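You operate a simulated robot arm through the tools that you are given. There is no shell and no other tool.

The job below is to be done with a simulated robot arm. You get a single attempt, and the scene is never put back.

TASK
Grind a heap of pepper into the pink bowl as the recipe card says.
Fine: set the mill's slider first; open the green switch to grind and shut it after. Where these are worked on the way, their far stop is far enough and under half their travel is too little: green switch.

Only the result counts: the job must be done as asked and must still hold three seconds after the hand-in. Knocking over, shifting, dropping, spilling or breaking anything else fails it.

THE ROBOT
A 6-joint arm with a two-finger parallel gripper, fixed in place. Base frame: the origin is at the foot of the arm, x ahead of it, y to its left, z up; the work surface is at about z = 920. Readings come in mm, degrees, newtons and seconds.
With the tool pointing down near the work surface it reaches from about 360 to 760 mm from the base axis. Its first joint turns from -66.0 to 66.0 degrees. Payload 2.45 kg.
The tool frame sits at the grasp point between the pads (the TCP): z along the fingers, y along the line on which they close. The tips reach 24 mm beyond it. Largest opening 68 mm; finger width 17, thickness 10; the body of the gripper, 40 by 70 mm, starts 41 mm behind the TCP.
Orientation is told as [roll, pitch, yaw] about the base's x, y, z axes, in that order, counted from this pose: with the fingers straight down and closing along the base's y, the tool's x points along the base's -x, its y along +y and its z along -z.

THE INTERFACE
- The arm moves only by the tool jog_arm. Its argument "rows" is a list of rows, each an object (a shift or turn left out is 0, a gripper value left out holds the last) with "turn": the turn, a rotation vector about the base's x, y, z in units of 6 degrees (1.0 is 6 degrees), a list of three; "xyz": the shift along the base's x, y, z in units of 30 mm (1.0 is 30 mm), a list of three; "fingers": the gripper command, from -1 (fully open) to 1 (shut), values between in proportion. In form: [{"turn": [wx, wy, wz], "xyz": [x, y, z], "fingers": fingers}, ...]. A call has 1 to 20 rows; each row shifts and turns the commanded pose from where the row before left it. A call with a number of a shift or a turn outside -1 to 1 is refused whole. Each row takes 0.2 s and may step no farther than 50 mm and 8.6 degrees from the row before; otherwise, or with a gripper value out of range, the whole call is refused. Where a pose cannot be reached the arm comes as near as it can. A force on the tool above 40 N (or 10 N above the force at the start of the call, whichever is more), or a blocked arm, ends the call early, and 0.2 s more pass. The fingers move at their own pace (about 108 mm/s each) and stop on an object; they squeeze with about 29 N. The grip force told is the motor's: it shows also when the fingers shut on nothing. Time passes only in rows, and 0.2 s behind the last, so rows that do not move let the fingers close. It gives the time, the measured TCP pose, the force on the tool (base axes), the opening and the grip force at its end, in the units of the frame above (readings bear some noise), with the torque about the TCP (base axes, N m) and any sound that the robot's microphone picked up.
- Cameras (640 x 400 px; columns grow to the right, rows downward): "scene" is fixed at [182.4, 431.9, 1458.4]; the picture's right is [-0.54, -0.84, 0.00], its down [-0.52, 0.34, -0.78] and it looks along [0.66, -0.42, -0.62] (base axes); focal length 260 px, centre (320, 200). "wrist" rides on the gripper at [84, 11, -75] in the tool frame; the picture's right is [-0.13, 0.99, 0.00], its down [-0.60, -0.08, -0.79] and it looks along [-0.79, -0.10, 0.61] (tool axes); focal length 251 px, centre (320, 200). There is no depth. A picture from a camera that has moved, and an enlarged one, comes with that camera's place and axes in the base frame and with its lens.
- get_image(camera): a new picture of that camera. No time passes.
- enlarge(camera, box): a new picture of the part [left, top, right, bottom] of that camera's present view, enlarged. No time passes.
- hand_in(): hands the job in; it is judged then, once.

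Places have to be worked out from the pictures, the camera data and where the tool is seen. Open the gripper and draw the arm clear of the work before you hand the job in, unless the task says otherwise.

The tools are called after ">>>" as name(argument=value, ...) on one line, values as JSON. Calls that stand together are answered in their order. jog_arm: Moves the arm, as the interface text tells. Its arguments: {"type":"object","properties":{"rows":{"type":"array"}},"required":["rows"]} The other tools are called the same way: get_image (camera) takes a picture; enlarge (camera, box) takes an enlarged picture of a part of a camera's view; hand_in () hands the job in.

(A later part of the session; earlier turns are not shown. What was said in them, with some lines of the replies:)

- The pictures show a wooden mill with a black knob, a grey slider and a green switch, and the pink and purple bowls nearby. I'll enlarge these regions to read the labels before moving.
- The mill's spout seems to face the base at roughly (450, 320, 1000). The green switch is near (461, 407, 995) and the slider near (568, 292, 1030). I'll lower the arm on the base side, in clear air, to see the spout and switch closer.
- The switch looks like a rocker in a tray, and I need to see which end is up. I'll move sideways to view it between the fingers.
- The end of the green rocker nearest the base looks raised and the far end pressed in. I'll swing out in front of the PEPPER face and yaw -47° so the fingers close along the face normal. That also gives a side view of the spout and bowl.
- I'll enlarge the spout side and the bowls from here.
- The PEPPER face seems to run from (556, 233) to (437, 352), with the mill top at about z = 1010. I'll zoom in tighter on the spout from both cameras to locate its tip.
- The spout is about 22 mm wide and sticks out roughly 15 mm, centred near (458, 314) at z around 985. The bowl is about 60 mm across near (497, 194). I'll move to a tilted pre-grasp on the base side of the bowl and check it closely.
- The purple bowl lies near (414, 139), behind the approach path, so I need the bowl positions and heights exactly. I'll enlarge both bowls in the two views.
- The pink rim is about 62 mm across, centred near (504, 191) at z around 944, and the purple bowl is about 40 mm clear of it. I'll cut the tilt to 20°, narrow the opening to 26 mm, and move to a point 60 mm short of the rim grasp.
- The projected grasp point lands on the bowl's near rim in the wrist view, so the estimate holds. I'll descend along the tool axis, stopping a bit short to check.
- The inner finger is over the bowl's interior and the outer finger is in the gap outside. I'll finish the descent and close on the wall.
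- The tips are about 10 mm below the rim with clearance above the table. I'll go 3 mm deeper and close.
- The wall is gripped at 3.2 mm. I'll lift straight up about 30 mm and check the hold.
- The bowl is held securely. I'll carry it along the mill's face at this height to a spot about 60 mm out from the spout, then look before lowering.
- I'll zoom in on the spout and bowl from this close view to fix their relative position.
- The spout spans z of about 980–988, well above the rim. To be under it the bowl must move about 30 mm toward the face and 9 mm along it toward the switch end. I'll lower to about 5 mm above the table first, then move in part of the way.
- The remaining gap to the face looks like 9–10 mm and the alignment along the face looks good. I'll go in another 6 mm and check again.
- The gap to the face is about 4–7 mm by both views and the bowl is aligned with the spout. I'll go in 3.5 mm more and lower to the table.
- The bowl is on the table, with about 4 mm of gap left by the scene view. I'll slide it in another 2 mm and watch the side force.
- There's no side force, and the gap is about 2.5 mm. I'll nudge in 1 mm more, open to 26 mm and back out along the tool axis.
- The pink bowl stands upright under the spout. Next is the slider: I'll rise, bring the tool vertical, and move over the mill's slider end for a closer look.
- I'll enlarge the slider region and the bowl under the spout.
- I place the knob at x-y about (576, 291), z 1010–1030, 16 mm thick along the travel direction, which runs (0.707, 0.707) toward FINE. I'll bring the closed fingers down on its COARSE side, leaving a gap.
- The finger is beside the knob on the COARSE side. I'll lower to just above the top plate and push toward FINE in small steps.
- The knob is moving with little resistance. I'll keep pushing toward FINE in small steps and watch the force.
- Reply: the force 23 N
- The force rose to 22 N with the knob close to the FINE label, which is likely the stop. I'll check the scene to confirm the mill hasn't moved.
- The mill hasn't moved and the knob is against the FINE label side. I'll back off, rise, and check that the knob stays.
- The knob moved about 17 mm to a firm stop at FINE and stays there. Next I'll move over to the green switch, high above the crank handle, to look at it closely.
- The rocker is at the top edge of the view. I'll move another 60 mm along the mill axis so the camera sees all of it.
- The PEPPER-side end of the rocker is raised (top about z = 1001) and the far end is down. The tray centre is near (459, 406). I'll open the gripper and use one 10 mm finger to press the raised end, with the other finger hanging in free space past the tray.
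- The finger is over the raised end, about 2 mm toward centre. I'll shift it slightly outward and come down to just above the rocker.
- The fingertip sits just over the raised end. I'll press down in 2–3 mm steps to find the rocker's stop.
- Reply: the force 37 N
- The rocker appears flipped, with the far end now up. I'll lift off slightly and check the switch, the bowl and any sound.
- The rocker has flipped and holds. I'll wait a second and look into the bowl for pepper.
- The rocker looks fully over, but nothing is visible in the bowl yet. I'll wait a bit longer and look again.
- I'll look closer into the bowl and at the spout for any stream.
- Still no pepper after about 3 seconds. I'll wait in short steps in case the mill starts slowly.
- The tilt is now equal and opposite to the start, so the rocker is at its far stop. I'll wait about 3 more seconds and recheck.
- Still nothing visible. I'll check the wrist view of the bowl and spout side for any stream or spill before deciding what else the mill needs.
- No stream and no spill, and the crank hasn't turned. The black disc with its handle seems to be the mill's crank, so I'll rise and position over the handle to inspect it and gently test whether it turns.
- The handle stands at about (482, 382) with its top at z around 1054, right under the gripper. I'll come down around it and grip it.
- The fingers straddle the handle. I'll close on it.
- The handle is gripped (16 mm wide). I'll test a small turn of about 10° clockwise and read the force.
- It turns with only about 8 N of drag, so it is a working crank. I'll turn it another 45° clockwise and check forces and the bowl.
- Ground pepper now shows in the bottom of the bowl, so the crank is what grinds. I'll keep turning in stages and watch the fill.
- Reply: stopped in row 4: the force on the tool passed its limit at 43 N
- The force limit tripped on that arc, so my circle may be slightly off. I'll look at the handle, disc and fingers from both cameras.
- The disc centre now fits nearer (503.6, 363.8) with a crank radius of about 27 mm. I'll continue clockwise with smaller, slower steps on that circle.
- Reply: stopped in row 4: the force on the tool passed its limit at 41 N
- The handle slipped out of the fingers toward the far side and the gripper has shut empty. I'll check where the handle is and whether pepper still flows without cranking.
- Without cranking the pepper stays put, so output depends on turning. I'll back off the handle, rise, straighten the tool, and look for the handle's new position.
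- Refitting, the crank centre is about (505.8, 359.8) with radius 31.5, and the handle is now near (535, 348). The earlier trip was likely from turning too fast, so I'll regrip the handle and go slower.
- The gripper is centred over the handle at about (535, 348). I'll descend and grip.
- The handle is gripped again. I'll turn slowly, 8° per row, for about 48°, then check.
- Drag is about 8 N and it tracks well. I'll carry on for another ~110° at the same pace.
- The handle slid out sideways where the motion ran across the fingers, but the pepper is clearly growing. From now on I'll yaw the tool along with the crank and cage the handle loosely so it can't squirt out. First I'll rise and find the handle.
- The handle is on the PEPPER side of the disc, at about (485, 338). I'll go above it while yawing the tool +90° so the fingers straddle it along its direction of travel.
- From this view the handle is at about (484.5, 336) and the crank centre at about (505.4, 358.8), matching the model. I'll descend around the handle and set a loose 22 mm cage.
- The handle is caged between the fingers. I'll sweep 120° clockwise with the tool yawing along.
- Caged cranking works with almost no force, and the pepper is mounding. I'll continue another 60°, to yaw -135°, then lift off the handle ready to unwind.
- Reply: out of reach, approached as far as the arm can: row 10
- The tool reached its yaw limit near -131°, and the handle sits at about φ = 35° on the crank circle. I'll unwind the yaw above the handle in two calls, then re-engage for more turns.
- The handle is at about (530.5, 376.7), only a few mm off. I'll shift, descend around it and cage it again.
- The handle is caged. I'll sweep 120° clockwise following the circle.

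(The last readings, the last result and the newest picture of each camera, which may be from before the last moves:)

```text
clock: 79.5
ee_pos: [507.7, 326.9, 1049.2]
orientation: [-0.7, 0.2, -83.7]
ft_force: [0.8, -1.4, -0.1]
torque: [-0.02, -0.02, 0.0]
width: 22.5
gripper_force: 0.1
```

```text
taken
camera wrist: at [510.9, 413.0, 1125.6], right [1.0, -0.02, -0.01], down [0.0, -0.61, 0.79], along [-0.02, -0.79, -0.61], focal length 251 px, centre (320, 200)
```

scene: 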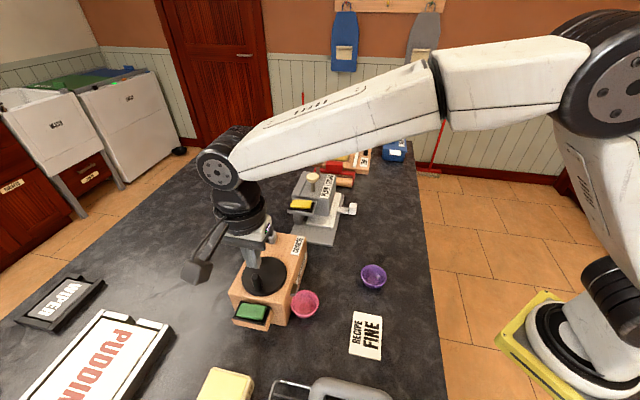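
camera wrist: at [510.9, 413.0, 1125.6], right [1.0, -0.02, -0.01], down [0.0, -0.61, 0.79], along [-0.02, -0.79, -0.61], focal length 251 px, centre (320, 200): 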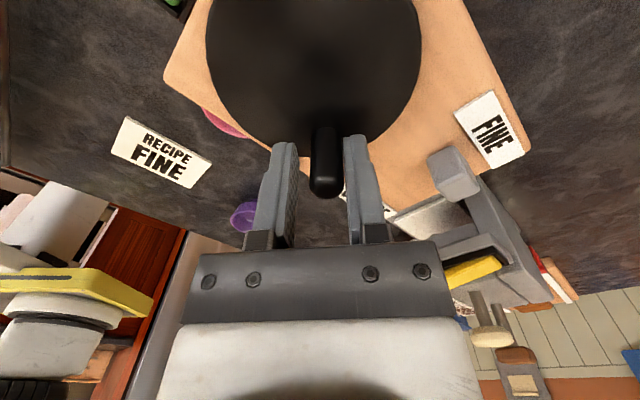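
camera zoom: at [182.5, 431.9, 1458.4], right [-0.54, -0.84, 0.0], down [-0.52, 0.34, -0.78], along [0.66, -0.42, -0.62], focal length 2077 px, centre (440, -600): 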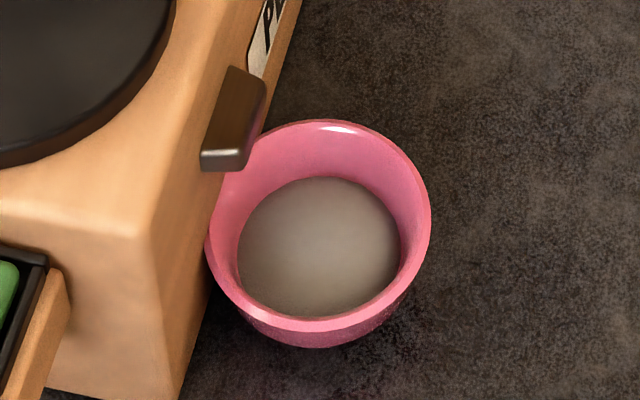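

The bowl now looks about half full and domed. I'll finish this sweep (36° more), then lift and unwind for one last sweep.

>>> jog_arm(rows=[{"turn": [0, 0, -1], "xyz": [-0.109, -0.004, 0]}, {"turn": [0, 0, -1], "xyz": [-0.109, 0.008, 0]}, {"turn": [0, 0, -1], "xyz": [-0.107, 0.019, 0]}, {"turn": [0, 0, -1], "xyz": [-0.105, 0.03, 0]}, {"turn": [0, 0, -1], "xyz": [-0.101, 0.041, 0]}, {"turn": [0, 0, -0.8], "xyz": [-0.096, 0.051, 0]}, {}, {"fingers": -0.1}, {}, {"xyz": [0, 0, 0.9]}, {"xyz": [0, 0, 0.9]}, {"xyz": [0, 0, 0.3]}])

>>> enlarge(camera="scene", box=[215, 225, 335, 335])

>>> enlarge(camera="scene", box=[285, 275, 325, 325])

```text
clock: 82.2
ee_pos: [488.8, 333.0, 1114.3]
orientation: [-0.6, 0.2, -118.4]
ft_force: [0.5, -0.6, 1.1]
torque: [-0.02, 0.05, -0.02]
width: 37.6
gripper_force: 0.1
```

```text
3.64 times, centred on (275, 280) of scene
camera zoom: at [182.4, 431.9, 1458.4], right [-0.54, -0.84, 0.0], down [-0.52, 0.34, -0.78], along [0.66, -0.42, -0.62], focal length 944 px, centre (484, -91)
```

zoom: 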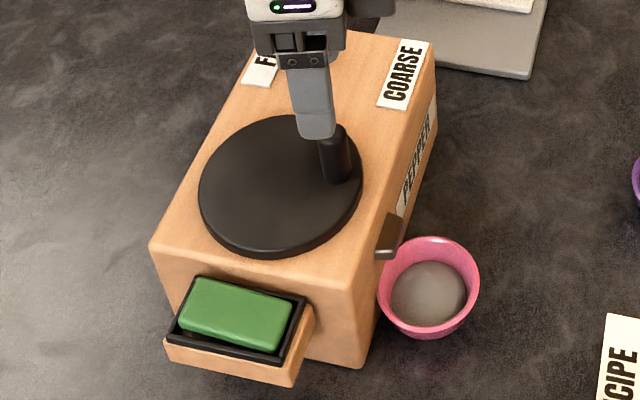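

```text
8.00 times, centred on (305, 300) of scene
camera zoom: at [182.4, 431.9, 1458.4], right [-0.54, -0.84, 0.0], down [-0.52, 0.34, -0.78], along [0.66, -0.42, -0.62], focal length 2077 px, centre (440, -600)
```

zoom: 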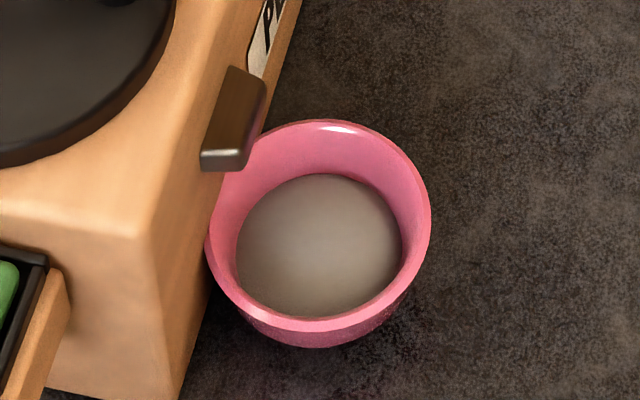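

The mound keeps growing steadily. I'll unwind the yaw above the handle for one more sweep.

>>> jog_arm(rows=[{"turn": [0, 0, 1]}, {"turn": [0, 0, 1]}, {"turn": [0, 0, 1]}, {"turn": [0, 0, 1]}, {"turn": [0, 0, 1]}, {"turn": [0, 0, 1]}, {"turn": [0, 0, 1]}, {"turn": [0, 0, 1]}, {"turn": [0, 0, 1]}, {"turn": [0, 0, 1]}, {"turn": [0, 0, 1]}, {"turn": [0, 0, 1]}, {"turn": [0, 0, 1]}, {"turn": [0, 0, 1]}, {"turn": [0, 0, 1]}, {"turn": [0, 0, 1]}, {"turn": [0, 0, 1]}, {"turn": [0, 0, 1]}, {"turn": [0, 0, 1]}, {"turn": [0, 0, 1]}])

>>> jog_arm(rows=[{"turn": [0, 0, 1]}, {"turn": [0, 0, 1]}, {"turn": [0, 0, 1]}, {"turn": [0, 0, 1]}, {"turn": [0, 0, 1]}, {"turn": [0, 0, 1]}, {"turn": [0, 0, 1]}, {"turn": [0, 0, 1]}, {}])

>>> enlarge(camera="wrist", box=[220, 20, 420, 170])

```text
clock: 86.3
ee_pos: [489.0, 332.1, 1113.3]
orientation: [-0.6, 0.3, 1.8]
ft_force: [0.0, 0.3, 0.3]
torque: [0.01, 0.02, -0.01]
width: 37.3
gripper_force: 0.1
```

```text
clock: 88.3
ee_pos: [488.2, 331.6, 1114.4]
orientation: [-0.6, 0.2, 49.9]
ft_force: [0.4, 0.0, -1.0]
torque: [0.01, -0.04, 0.03]
width: 37.6
gripper_force: 0.1
```

```text
2.67 times, centred on (320, 95) of wrist
camera zoom: at [426.2, 276.8, 1188.9], right [-0.67, 0.74, -0.01], down [0.45, 0.42, 0.79], along [0.59, 0.53, -0.61], focal length 670 px, centre (320, 480)
```

zoom: 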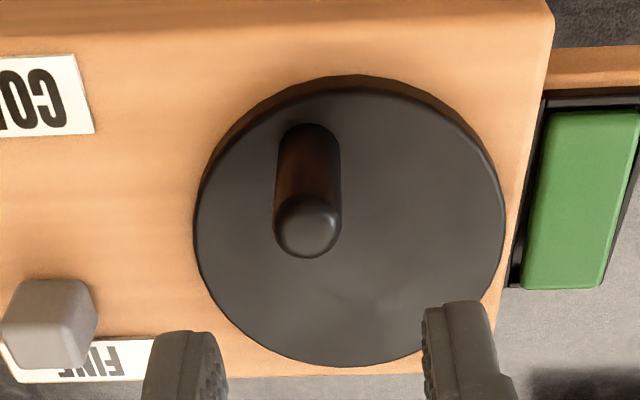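

The handle is at about (491, 330). I'll shift slightly, descend, cage it, and sweep again.

>>> jog_arm(rows=[{"xyz": [0.07, -0.05, -0.5]}, {"xyz": [0, 0, -0.8]}, {"xyz": [0, 0, -0.8]}, {"fingers": 0.353}, {}])

>>> jog_arm(rows=[{"turn": [0, 0, -1], "xyz": [-0.094, 0.054, 0]}, {"turn": [0, 0, -1], "xyz": [-0.088, 0.064, 0]}, {"turn": [0, 0, -1], "xyz": [-0.081, 0.073, 0]}, {"turn": [0, 0, -1], "xyz": [-0.073, 0.081, 0]}, {"turn": [0, 0, -1], "xyz": [-0.064, 0.088, 0]}, {"turn": [0, 0, -1], "xyz": [-0.054, 0.094, 0]}, {"turn": [0, 0, -1], "xyz": [-0.044, 0.099, 0]}, {"turn": [0, 0, -1], "xyz": [-0.034, 0.103, 0]}, {"turn": [0, 0, -1], "xyz": [-0.023, 0.107, 0]}, {"turn": [0, 0, -1], "xyz": [-0.011, 0.108, 0]}, {"turn": [0, 0, -1], "xyz": [0, 0.109, 0]}, {"turn": [0, 0, -1], "xyz": [0.011, 0.108, 0]}, {"turn": [0, 0, -1], "xyz": [0.023, 0.107, 0]}, {"turn": [0, 0, -1], "xyz": [0.034, 0.103, 0]}, {"turn": [0, 0, -1], "xyz": [0.044, 0.099, 0]}, {"turn": [0, 0, -1], "xyz": [0.054, 0.094, 0]}, {"turn": [0, 0, -1], "xyz": [0.064, 0.088, 0]}, {"turn": [0, 0, -1], "xyz": [0.073, 0.081, 0]}, {"turn": [0, 0, -1], "xyz": [0.081, 0.073, 0]}, {"turn": [0, 0, -1], "xyz": [0.088, 0.064, 0]}])

>>> enlarge(camera="scene", box=[215, 225, 335, 335])

>>> enlarge(camera="scene", box=[285, 275, 325, 325])

```text
clock: 89.5
ee_pos: [491.8, 329.1, 1049.7]
orientation: [-0.5, 0.3, 49.7]
ft_force: [-0.7, 0.0, -0.4]
torque: [-0.02, -0.01, -0.01]
width: 22.1
gripper_force: 0.1
```

```text
clock: 93.8
ee_pos: [487.5, 384.4, 1050.6]
orientation: [-0.5, 0.3, -70.5]
ft_force: [-0.5, 0.6, 0.3]
torque: [0.01, 0.02, 0.0]
width: 22.5
gripper_force: 0.4
```

```text
3.64 times, centred on (275, 280) of scene
camera zoom: at [182.4, 431.9, 1458.4], right [-0.54, -0.84, 0.0], down [-0.52, 0.34, -0.78], along [0.66, -0.42, -0.62], focal length 944 px, centre (484, -91)
```

zoom: 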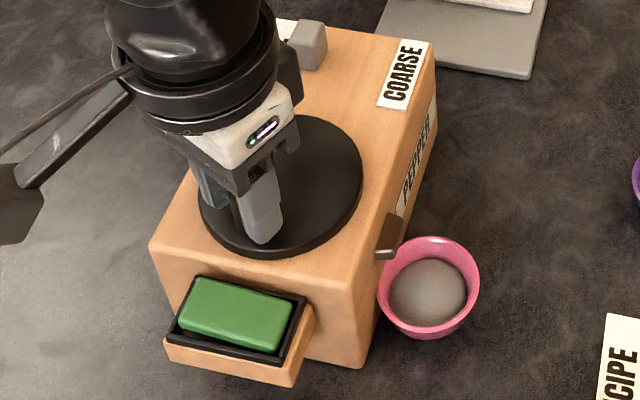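

```text
8.00 times, centred on (305, 300) of scene
camera zoom: at [182.4, 431.9, 1458.4], right [-0.54, -0.84, 0.0], down [-0.52, 0.34, -0.78], along [0.66, -0.42, -0.62], focal length 2077 px, centre (440, -600)
```

zoom: 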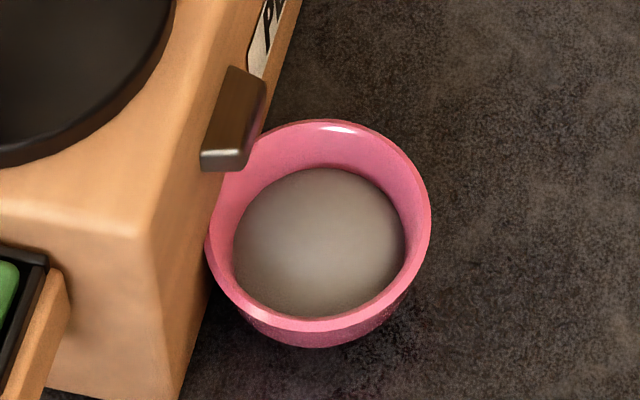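

It's a clear domed mound after about two turns and still below the rim. I'll finish this sweep with 42° more, lift and check.

>>> jog_arm(rows=[{"turn": [0, 0, -1], "xyz": [0.094, 0.054, 0]}, {"turn": [0, 0, -1], "xyz": [0.099, 0.044, 0]}, {"turn": [0, 0, -1], "xyz": [0.103, 0.034, 0]}, {"turn": [0, 0, -1], "xyz": [0.107, 0.023, 0]}, {"turn": [0, 0, -1], "xyz": [0.108, 0.011, 0]}, {"turn": [0, 0, -1], "xyz": [0.109, 0, 0]}, {"turn": [0, 0, -1], "xyz": [0.108, -0.011, 0]}, {}, {"fingers": -0.1}, {}, {"xyz": [0, 0, 0.9]}, {"xyz": [0, 0, 0.9]}, {"xyz": [0, 0, 0.3]}])

>>> enlarge(camera="scene", box=[285, 275, 325, 325])

>>> get_image(camera="wrist")

```text
clock: 96.5
ee_pos: [509.0, 389.3, 1114.1]
orientation: [-0.6, 0.4, -112.3]
ft_force: [-0.2, 0.3, -0.2]
torque: [0.0, 0.0, 0.0]
width: 37.6
gripper_force: 0.0
```

```text
8.00 times, centred on (305, 300) of scene
camera zoom: at [182.4, 431.9, 1458.4], right [-0.54, -0.84, 0.0], down [-0.52, 0.34, -0.78], along [0.66, -0.42, -0.62], focal length 2077 px, centre (440, -600)
```

zoom: 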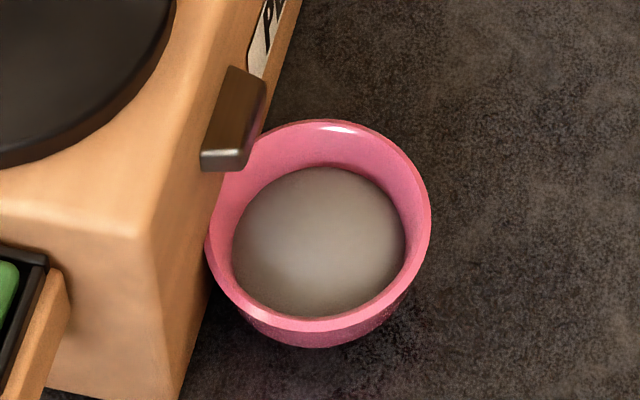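

```text
taken
camera wrist: at [552.9, 463.1, 1188.9], right [0.87, -0.5, -0.01], down [-0.3, -0.54, 0.79], along [-0.4, -0.68, -0.61], focal length 251 px, centre (320, 200)
```

wrist: 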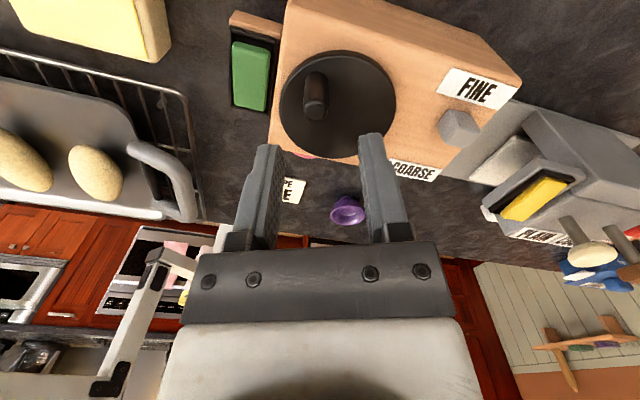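

The handle is still right below the tool. I'll drop back around it and turn another ~60° with only a little extra yaw, to be clearly generous while staying under the rim.

>>> jog_arm(rows=[{"xyz": [0, 0, -0.7]}, {"xyz": [0, 0, -0.7]}, {"xyz": [0, 0, -0.7]}, {"fingers": 0.353}, {}, {"turn": [0, 0, -0.25], "xyz": [0.107, -0.023, 0]}, {"turn": [0, 0, -0.25], "xyz": [0.103, -0.034, 0]}, {"turn": [0, 0, -0.25], "xyz": [0.099, -0.044, 0]}, {"turn": [0, 0, -0.25], "xyz": [0.094, -0.054, 0]}, {"turn": [0, 0, -0.25], "xyz": [0.088, -0.064, 0]}, {"turn": [0, 0, -0.25], "xyz": [0.081, -0.073, 0]}, {"turn": [0, 0, -0.25], "xyz": [0.073, -0.081, 0]}, {"turn": [0, 0, -0.25], "xyz": [0.064, -0.088, 0]}, {"turn": [0, 0, 0], "xyz": [0.054, -0.094, 0]}, {"turn": [0, 0, 0], "xyz": [0.044, -0.099, 0]}])

>>> enlarge(camera="scene", box=[215, 225, 335, 335])

>>> enlarge(camera="scene", box=[285, 275, 325, 325])

```text
clock: 99.8
ee_pos: [534.2, 368.0, 1049.7]
orientation: [-0.6, 0.3, -124.3]
ft_force: [-0.8, -0.2, 0.5]
torque: [0.01, -0.01, 0.01]
width: 22.3
gripper_force: 0.1
```

```text
3.64 times, centred on (275, 280) of scene
camera zoom: at [182.4, 431.9, 1458.4], right [-0.54, -0.84, 0.0], down [-0.52, 0.34, -0.78], along [0.66, -0.42, -0.62], focal length 944 px, centre (484, -91)
```

zoom: 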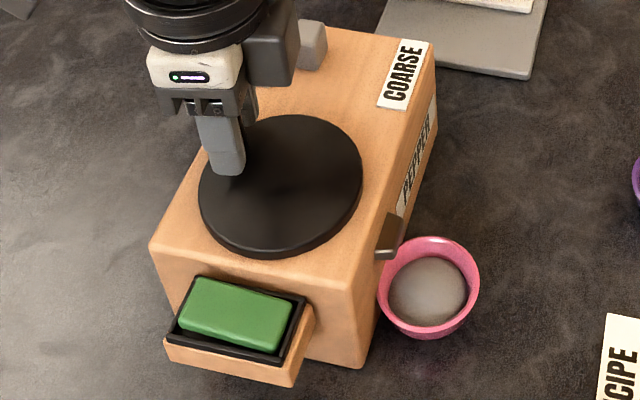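

```text
8.00 times, centred on (305, 300) of scene
camera zoom: at [182.4, 431.9, 1458.4], right [-0.54, -0.84, 0.0], down [-0.52, 0.34, -0.78], along [0.66, -0.42, -0.62], focal length 2077 px, centre (440, -600)
```

zoom: 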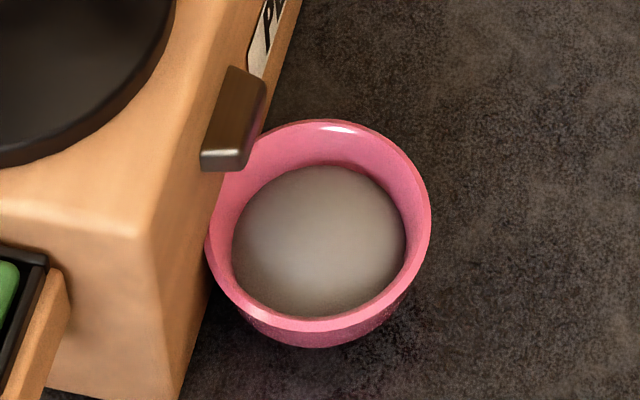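

The mound is nearly to the upper wall and domed, after about 2.3 turns. Grinding is done, so I'll open the cage, rise clear of the handle, unwind to yaw -45°, and move above the raised (far) end of the green switch.

>>> jog_arm(rows=[{"fingers": -0.1}, {}, {"xyz": [0, 0, 0.9]}, {"xyz": [0, 0, 0.9]}, {"xyz": [0, 0, 0.4]}, {"turn": [0, 0, 1], "xyz": [-0.091, 0.199, 0]}, {"turn": [0, 0, 1], "xyz": [-0.091, 0.199, 0]}, {"turn": [0, 0, 1], "xyz": [-0.091, 0.199, 0]}, {"turn": [0, 0, 1], "xyz": [-0.091, 0.199, 0]}, {"turn": [0, 0, 1], "xyz": [-0.091, 0.199, 0]}, {"turn": [0, 0, 1], "xyz": [-0.091, 0.199, 0]}, {"turn": [0, 0, 1], "xyz": [-0.091, 0.199, 0]}, {"turn": [0, 0, 1], "xyz": [-0.091, 0.199, 0]}, {"turn": [0, 0, 1], "xyz": [-0.091, 0.199, 0]}, {"turn": [0, 0, 1], "xyz": [-0.091, 0.199, 0]}, {"turn": [0, 0, 1], "xyz": [-0.091, 0.199, 0]}, {"turn": [0, 0, 1], "xyz": [-0.091, 0.199, 0]}, {"turn": [0, 0, 1], "xyz": [-0.091, 0.199, 0]}, {"turn": [0, 0, 0.2], "fingers": -1}, {}])

>>> get_image(camera="wrist")

>>> enlarge(camera="scene", box=[215, 225, 335, 335])

```text
clock: 104.0
ee_pos: [499.2, 447.0, 1116.5]
orientation: [-0.6, 0.3, -45.1]
ft_force: [0.2, -0.4, -0.8]
torque: [0.0, 0.0, -0.02]
width: 68.1
gripper_force: 0.1
```

```text
taken
camera wrist: at [448.5, 515.2, 1191.3], right [0.79, 0.61, -0.01], down [0.38, -0.48, 0.79], along [0.48, -0.63, -0.61], focal length 251 px, centre (320, 200)
```

wrist: 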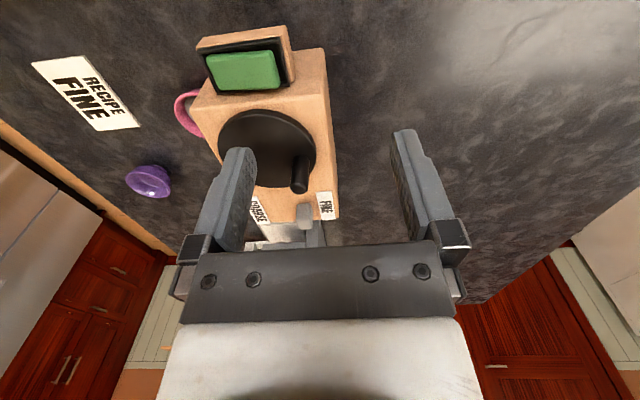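

```text
3.64 times, centred on (275, 280) of scene
camera zoom: at [182.4, 431.9, 1458.4], right [-0.54, -0.84, 0.0], down [-0.52, 0.34, -0.78], along [0.66, -0.42, -0.62], focal length 944 px, centre (484, -91)
```

zoom: 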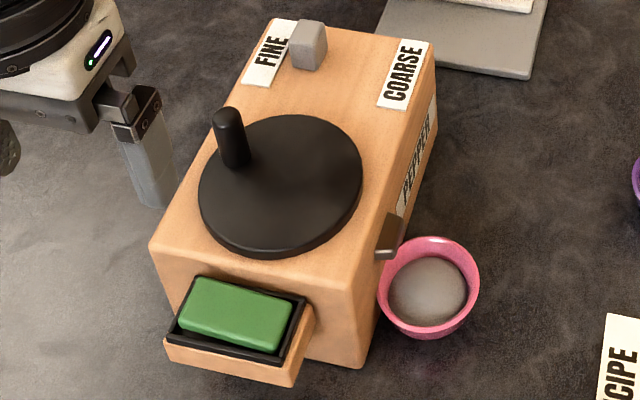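

I'm above the far end of the switch. I'll descend to just over the rocker and check the finger placement.

>>> jog_arm(rows=[{"xyz": [0, 0, -0.9]}, {"xyz": [0, 0, -0.9]}, {"xyz": [0, 0, -0.9]}, {}])

>>> enlarge(camera="wrist", box=[160, 60, 440, 240])

>>> enlarge(camera="scene", box=[200, 250, 310, 340])

```text
clock: 105.0
ee_pos: [499.7, 447.7, 1033.2]
orientation: [-0.6, 0.3, -45.1]
ft_force: [-0.6, 0.5, -0.4]
torque: [-0.03, -0.01, 0.0]
width: 68.0
gripper_force: 0.0
```

```text
2.22 times, centred on (300, 150) of wrist
camera zoom: at [448.4, 516.4, 1109.3], right [0.79, 0.61, -0.01], down [0.38, -0.48, 0.79], along [0.48, -0.63, -0.61], focal length 559 px, centre (364, 311)
```

zoom: 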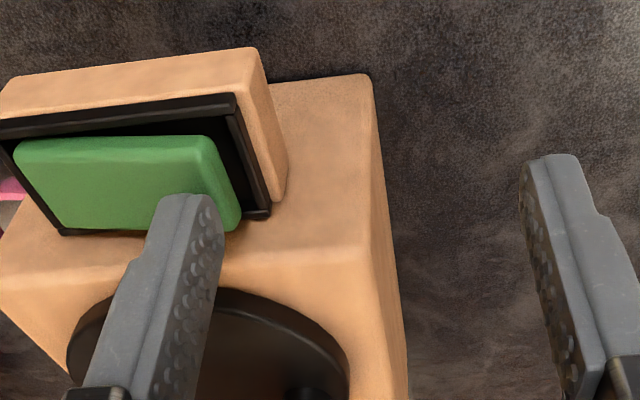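

```text
4.44 times, centred on (255, 295) of scene
camera zoom: at [182.4, 431.9, 1458.4], right [-0.54, -0.84, 0.0], down [-0.52, 0.34, -0.78], along [0.66, -0.42, -0.62], focal length 1154 px, centre (609, -222)
```

zoom: 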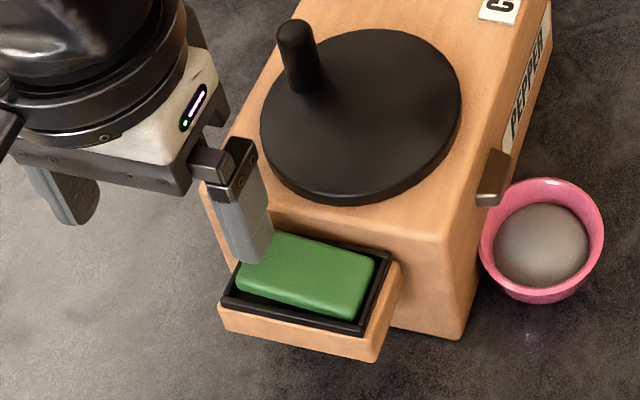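

The finger is slightly close to the end wall. I'll shift 3 mm inward and press down in 3 mm steps to the stop.

>>> jog_arm(rows=[{"xyz": [-0.075, -0.075, 0]}, {"xyz": [0, 0, -0.1]}, {"xyz": [0, 0, -0.1]}, {"xyz": [0, 0, -0.1]}, {"xyz": [0, 0, -0.1]}, {}])

>>> enlarge(camera="scene", box=[200, 250, 310, 340])

```text
clock: 106.3
ee_pos: [497.6, 444.5, 1025.5]
orientation: [-0.5, 0.4, -45.1]
ft_force: [-2.9, -3.3, 12.0]
torque: [-0.48, 0.43, -0.04]
width: 68.1
gripper_force: 0.0
```

```text
4.44 times, centred on (255, 295) of scene
camera zoom: at [182.2, 431.6, 1458.5], right [-0.54, -0.84, 0.0], down [-0.52, 0.34, -0.78], along [0.66, -0.42, -0.62], focal length 1154 px, centre (609, -222)
```

zoom: 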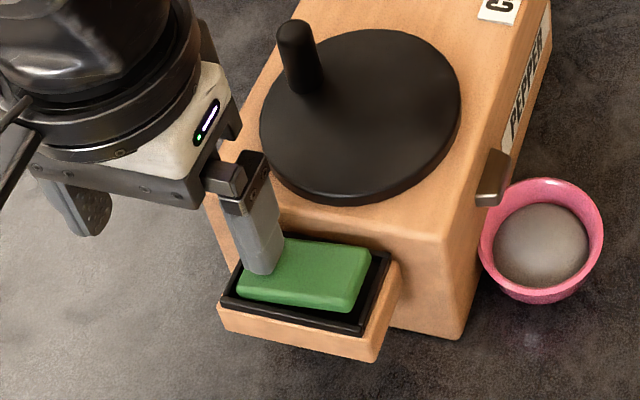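

The rocker has tipped back with the PEPPER side up. I'll press about 3 mm more to be sure it's at the stop, then lift off.

>>> jog_arm(rows=[{"xyz": [0, 0, -0.1]}, {}])

>>> jog_arm(rows=[{"xyz": [0, 0, 0.5]}, {"xyz": [0, 0, 0.9]}, {"xyz": [0, 0, 0.9]}, {"xyz": [0, 0, 0.9]}, {}])

>>> enlarge(camera="scene", box=[220, 280, 290, 340])

>>> get_image(camera="wrist")

>>> enlarge(camera="wrist", box=[160, 20, 360, 150])

```text
clock: 107.0
ee_pos: [498.1, 445.6, 1024.9]
orientation: [-0.3, 0.3, -45.1]
ft_force: [-8.1, -8.9, 37.8]
torque: [-1.46, 1.36, 0.06]
width: 68.0
gripper_force: 0.0
```

```text
clock: 108.2
ee_pos: [497.1, 445.6, 1118.3]
orientation: [-0.6, 0.2, -45.2]
ft_force: [0.5, 0.2, 0.0]
torque: [-0.01, 0.01, 0.03]
width: 67.7
gripper_force: 0.1
```

```text
6.67 times, centred on (255, 310) of scene
camera zoom: at [182.4, 431.9, 1458.4], right [-0.54, -0.84, 0.0], down [-0.52, 0.34, -0.78], along [0.66, -0.42, -0.62], focal length 1731 px, centre (753, -533)
```

zoom: 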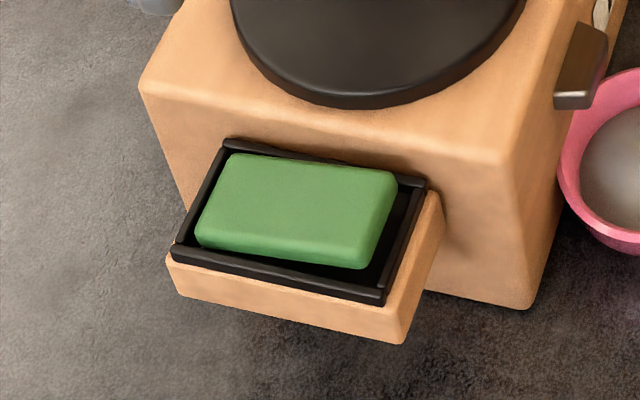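

```text
taken
camera wrist: at [447.2, 514.3, 1192.4], right [0.79, 0.61, -0.01], down [0.38, -0.48, 0.79], along [0.48, -0.63, -0.61], focal length 251 px, centre (320, 200)
```

wrist: 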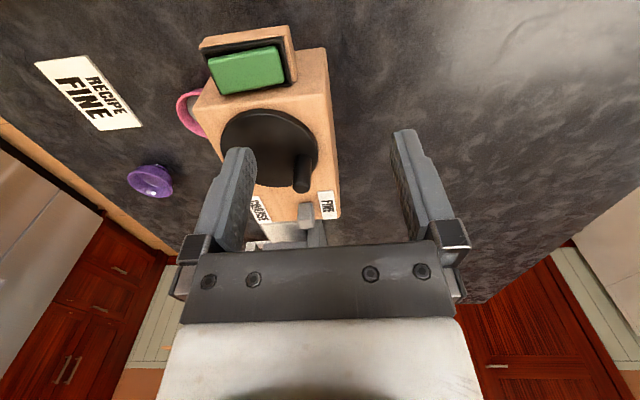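

```text
3.08 times, centred on (260, 85) of wrist
camera zoom: at [447.2, 514.3, 1192.4], right [0.79, 0.61, -0.01], down [0.38, -0.48, 0.79], along [0.48, -0.63, -0.61], focal length 774 px, centre (505, 554)
```

zoom: 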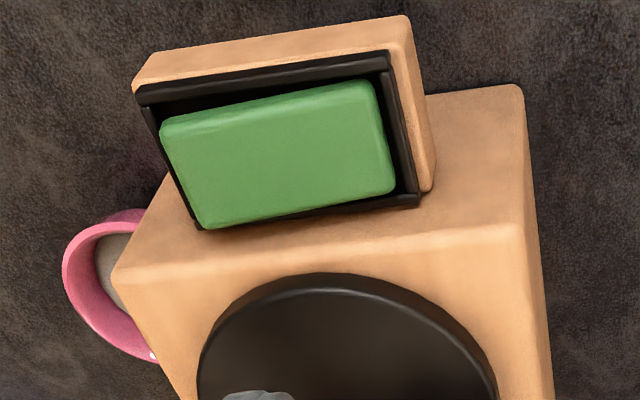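

The switch matches its original shut position exactly. I'll raise the open gripper and retreat to near the starting pose, then take a final look.

>>> jog_arm(rows=[{"xyz": [0, 0, 1], "fingers": -1}, {"xyz": [0, 0, 1]}, {"xyz": [0, 0, 1]}, {"xyz": [-0.6, -0.3, 0.8]}, {"xyz": [-0.9, -0.4, 0.8]}, {"xyz": [-0.9, -0.5, 0.6]}, {"xyz": [-0.9, -0.5, 0.4]}, {"xyz": [-0.9, -0.5, 0.4]}, {"xyz": [-0.9, -0.5, 0]}, {}])

>>> get_image(camera="scene")

>>> get_image(camera="wrist")

>>> enlarge(camera="scene", box=[215, 225, 395, 345])

```text
clock: 110.3
ee_pos: [344.1, 365.3, 1297.3]
orientation: [-0.6, 0.3, -45.0]
ft_force: [-0.8, -0.1, 0.9]
torque: [0.02, -0.03, -0.04]
width: 68.0
gripper_force: 0.1
```

```text
taken
```

scene: 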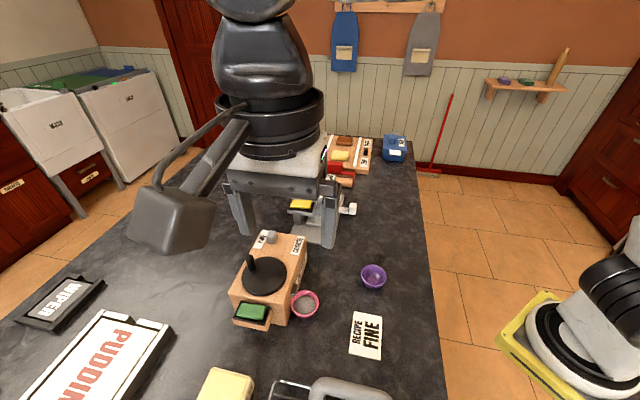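

```text
taken
camera wrist: at [294.1, 434.1, 1372.3], right [0.79, 0.61, -0.01], down [0.38, -0.48, 0.79], along [0.48, -0.63, -0.61], focal length 251 px, centre (320, 200)
```

wrist: 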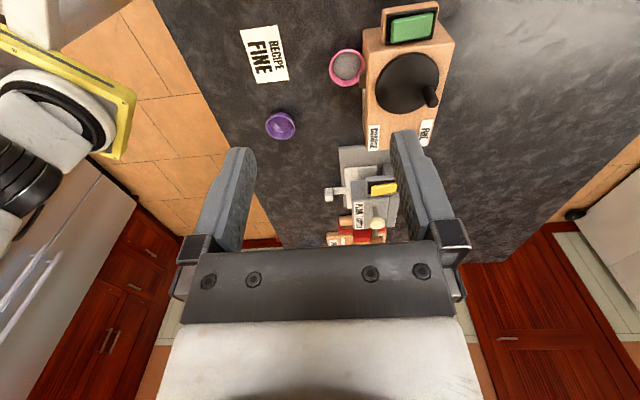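

```text
3.33 times, centred on (305, 285) of scene
camera zoom: at [182.4, 431.9, 1458.4], right [-0.54, -0.84, 0.0], down [-0.52, 0.34, -0.78], along [0.66, -0.42, -0.62], focal length 865 px, centre (370, -83)
```

zoom: 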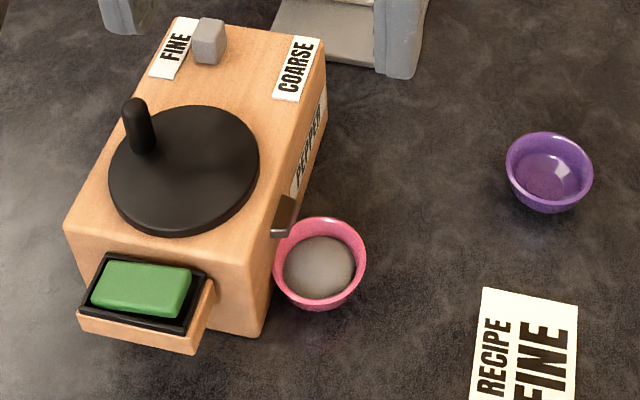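

The slider is at FINE, the switch is shut and the pink bowl holds a domed heap of pepper. Nothing else has moved and the open gripper is clear, so I'll hand in.

>>> hand_in()

```text
The job is handed in.
```

The pink bowl under the mill's spout now holds a domed heap of fine pepper, and I've handed the job in. I don't know the verdict yet.

- **Slider:** I pushed it to a firm stop on the FINE side before grinding, as the recipe card says.
- **Switch:** I opened the green switch to its far stop, then pressed it shut to the stop afterwards. It matches its starting position.
- **Crank:** The open switch alone produced nothing, so I turned the black crank handle by hand, about 2.3 turns in all. The handle slipped out of the fingers twice before I switched to caging it loosely.
- **Amount:** The task gave no measure for "a heap", so I stopped when the mound was clearly domed but still below the rim.

In the final pictures there is no visible spill, and the purple bowl and everything else look undisturbed. The gripper was open and clear of the work when I handed in.
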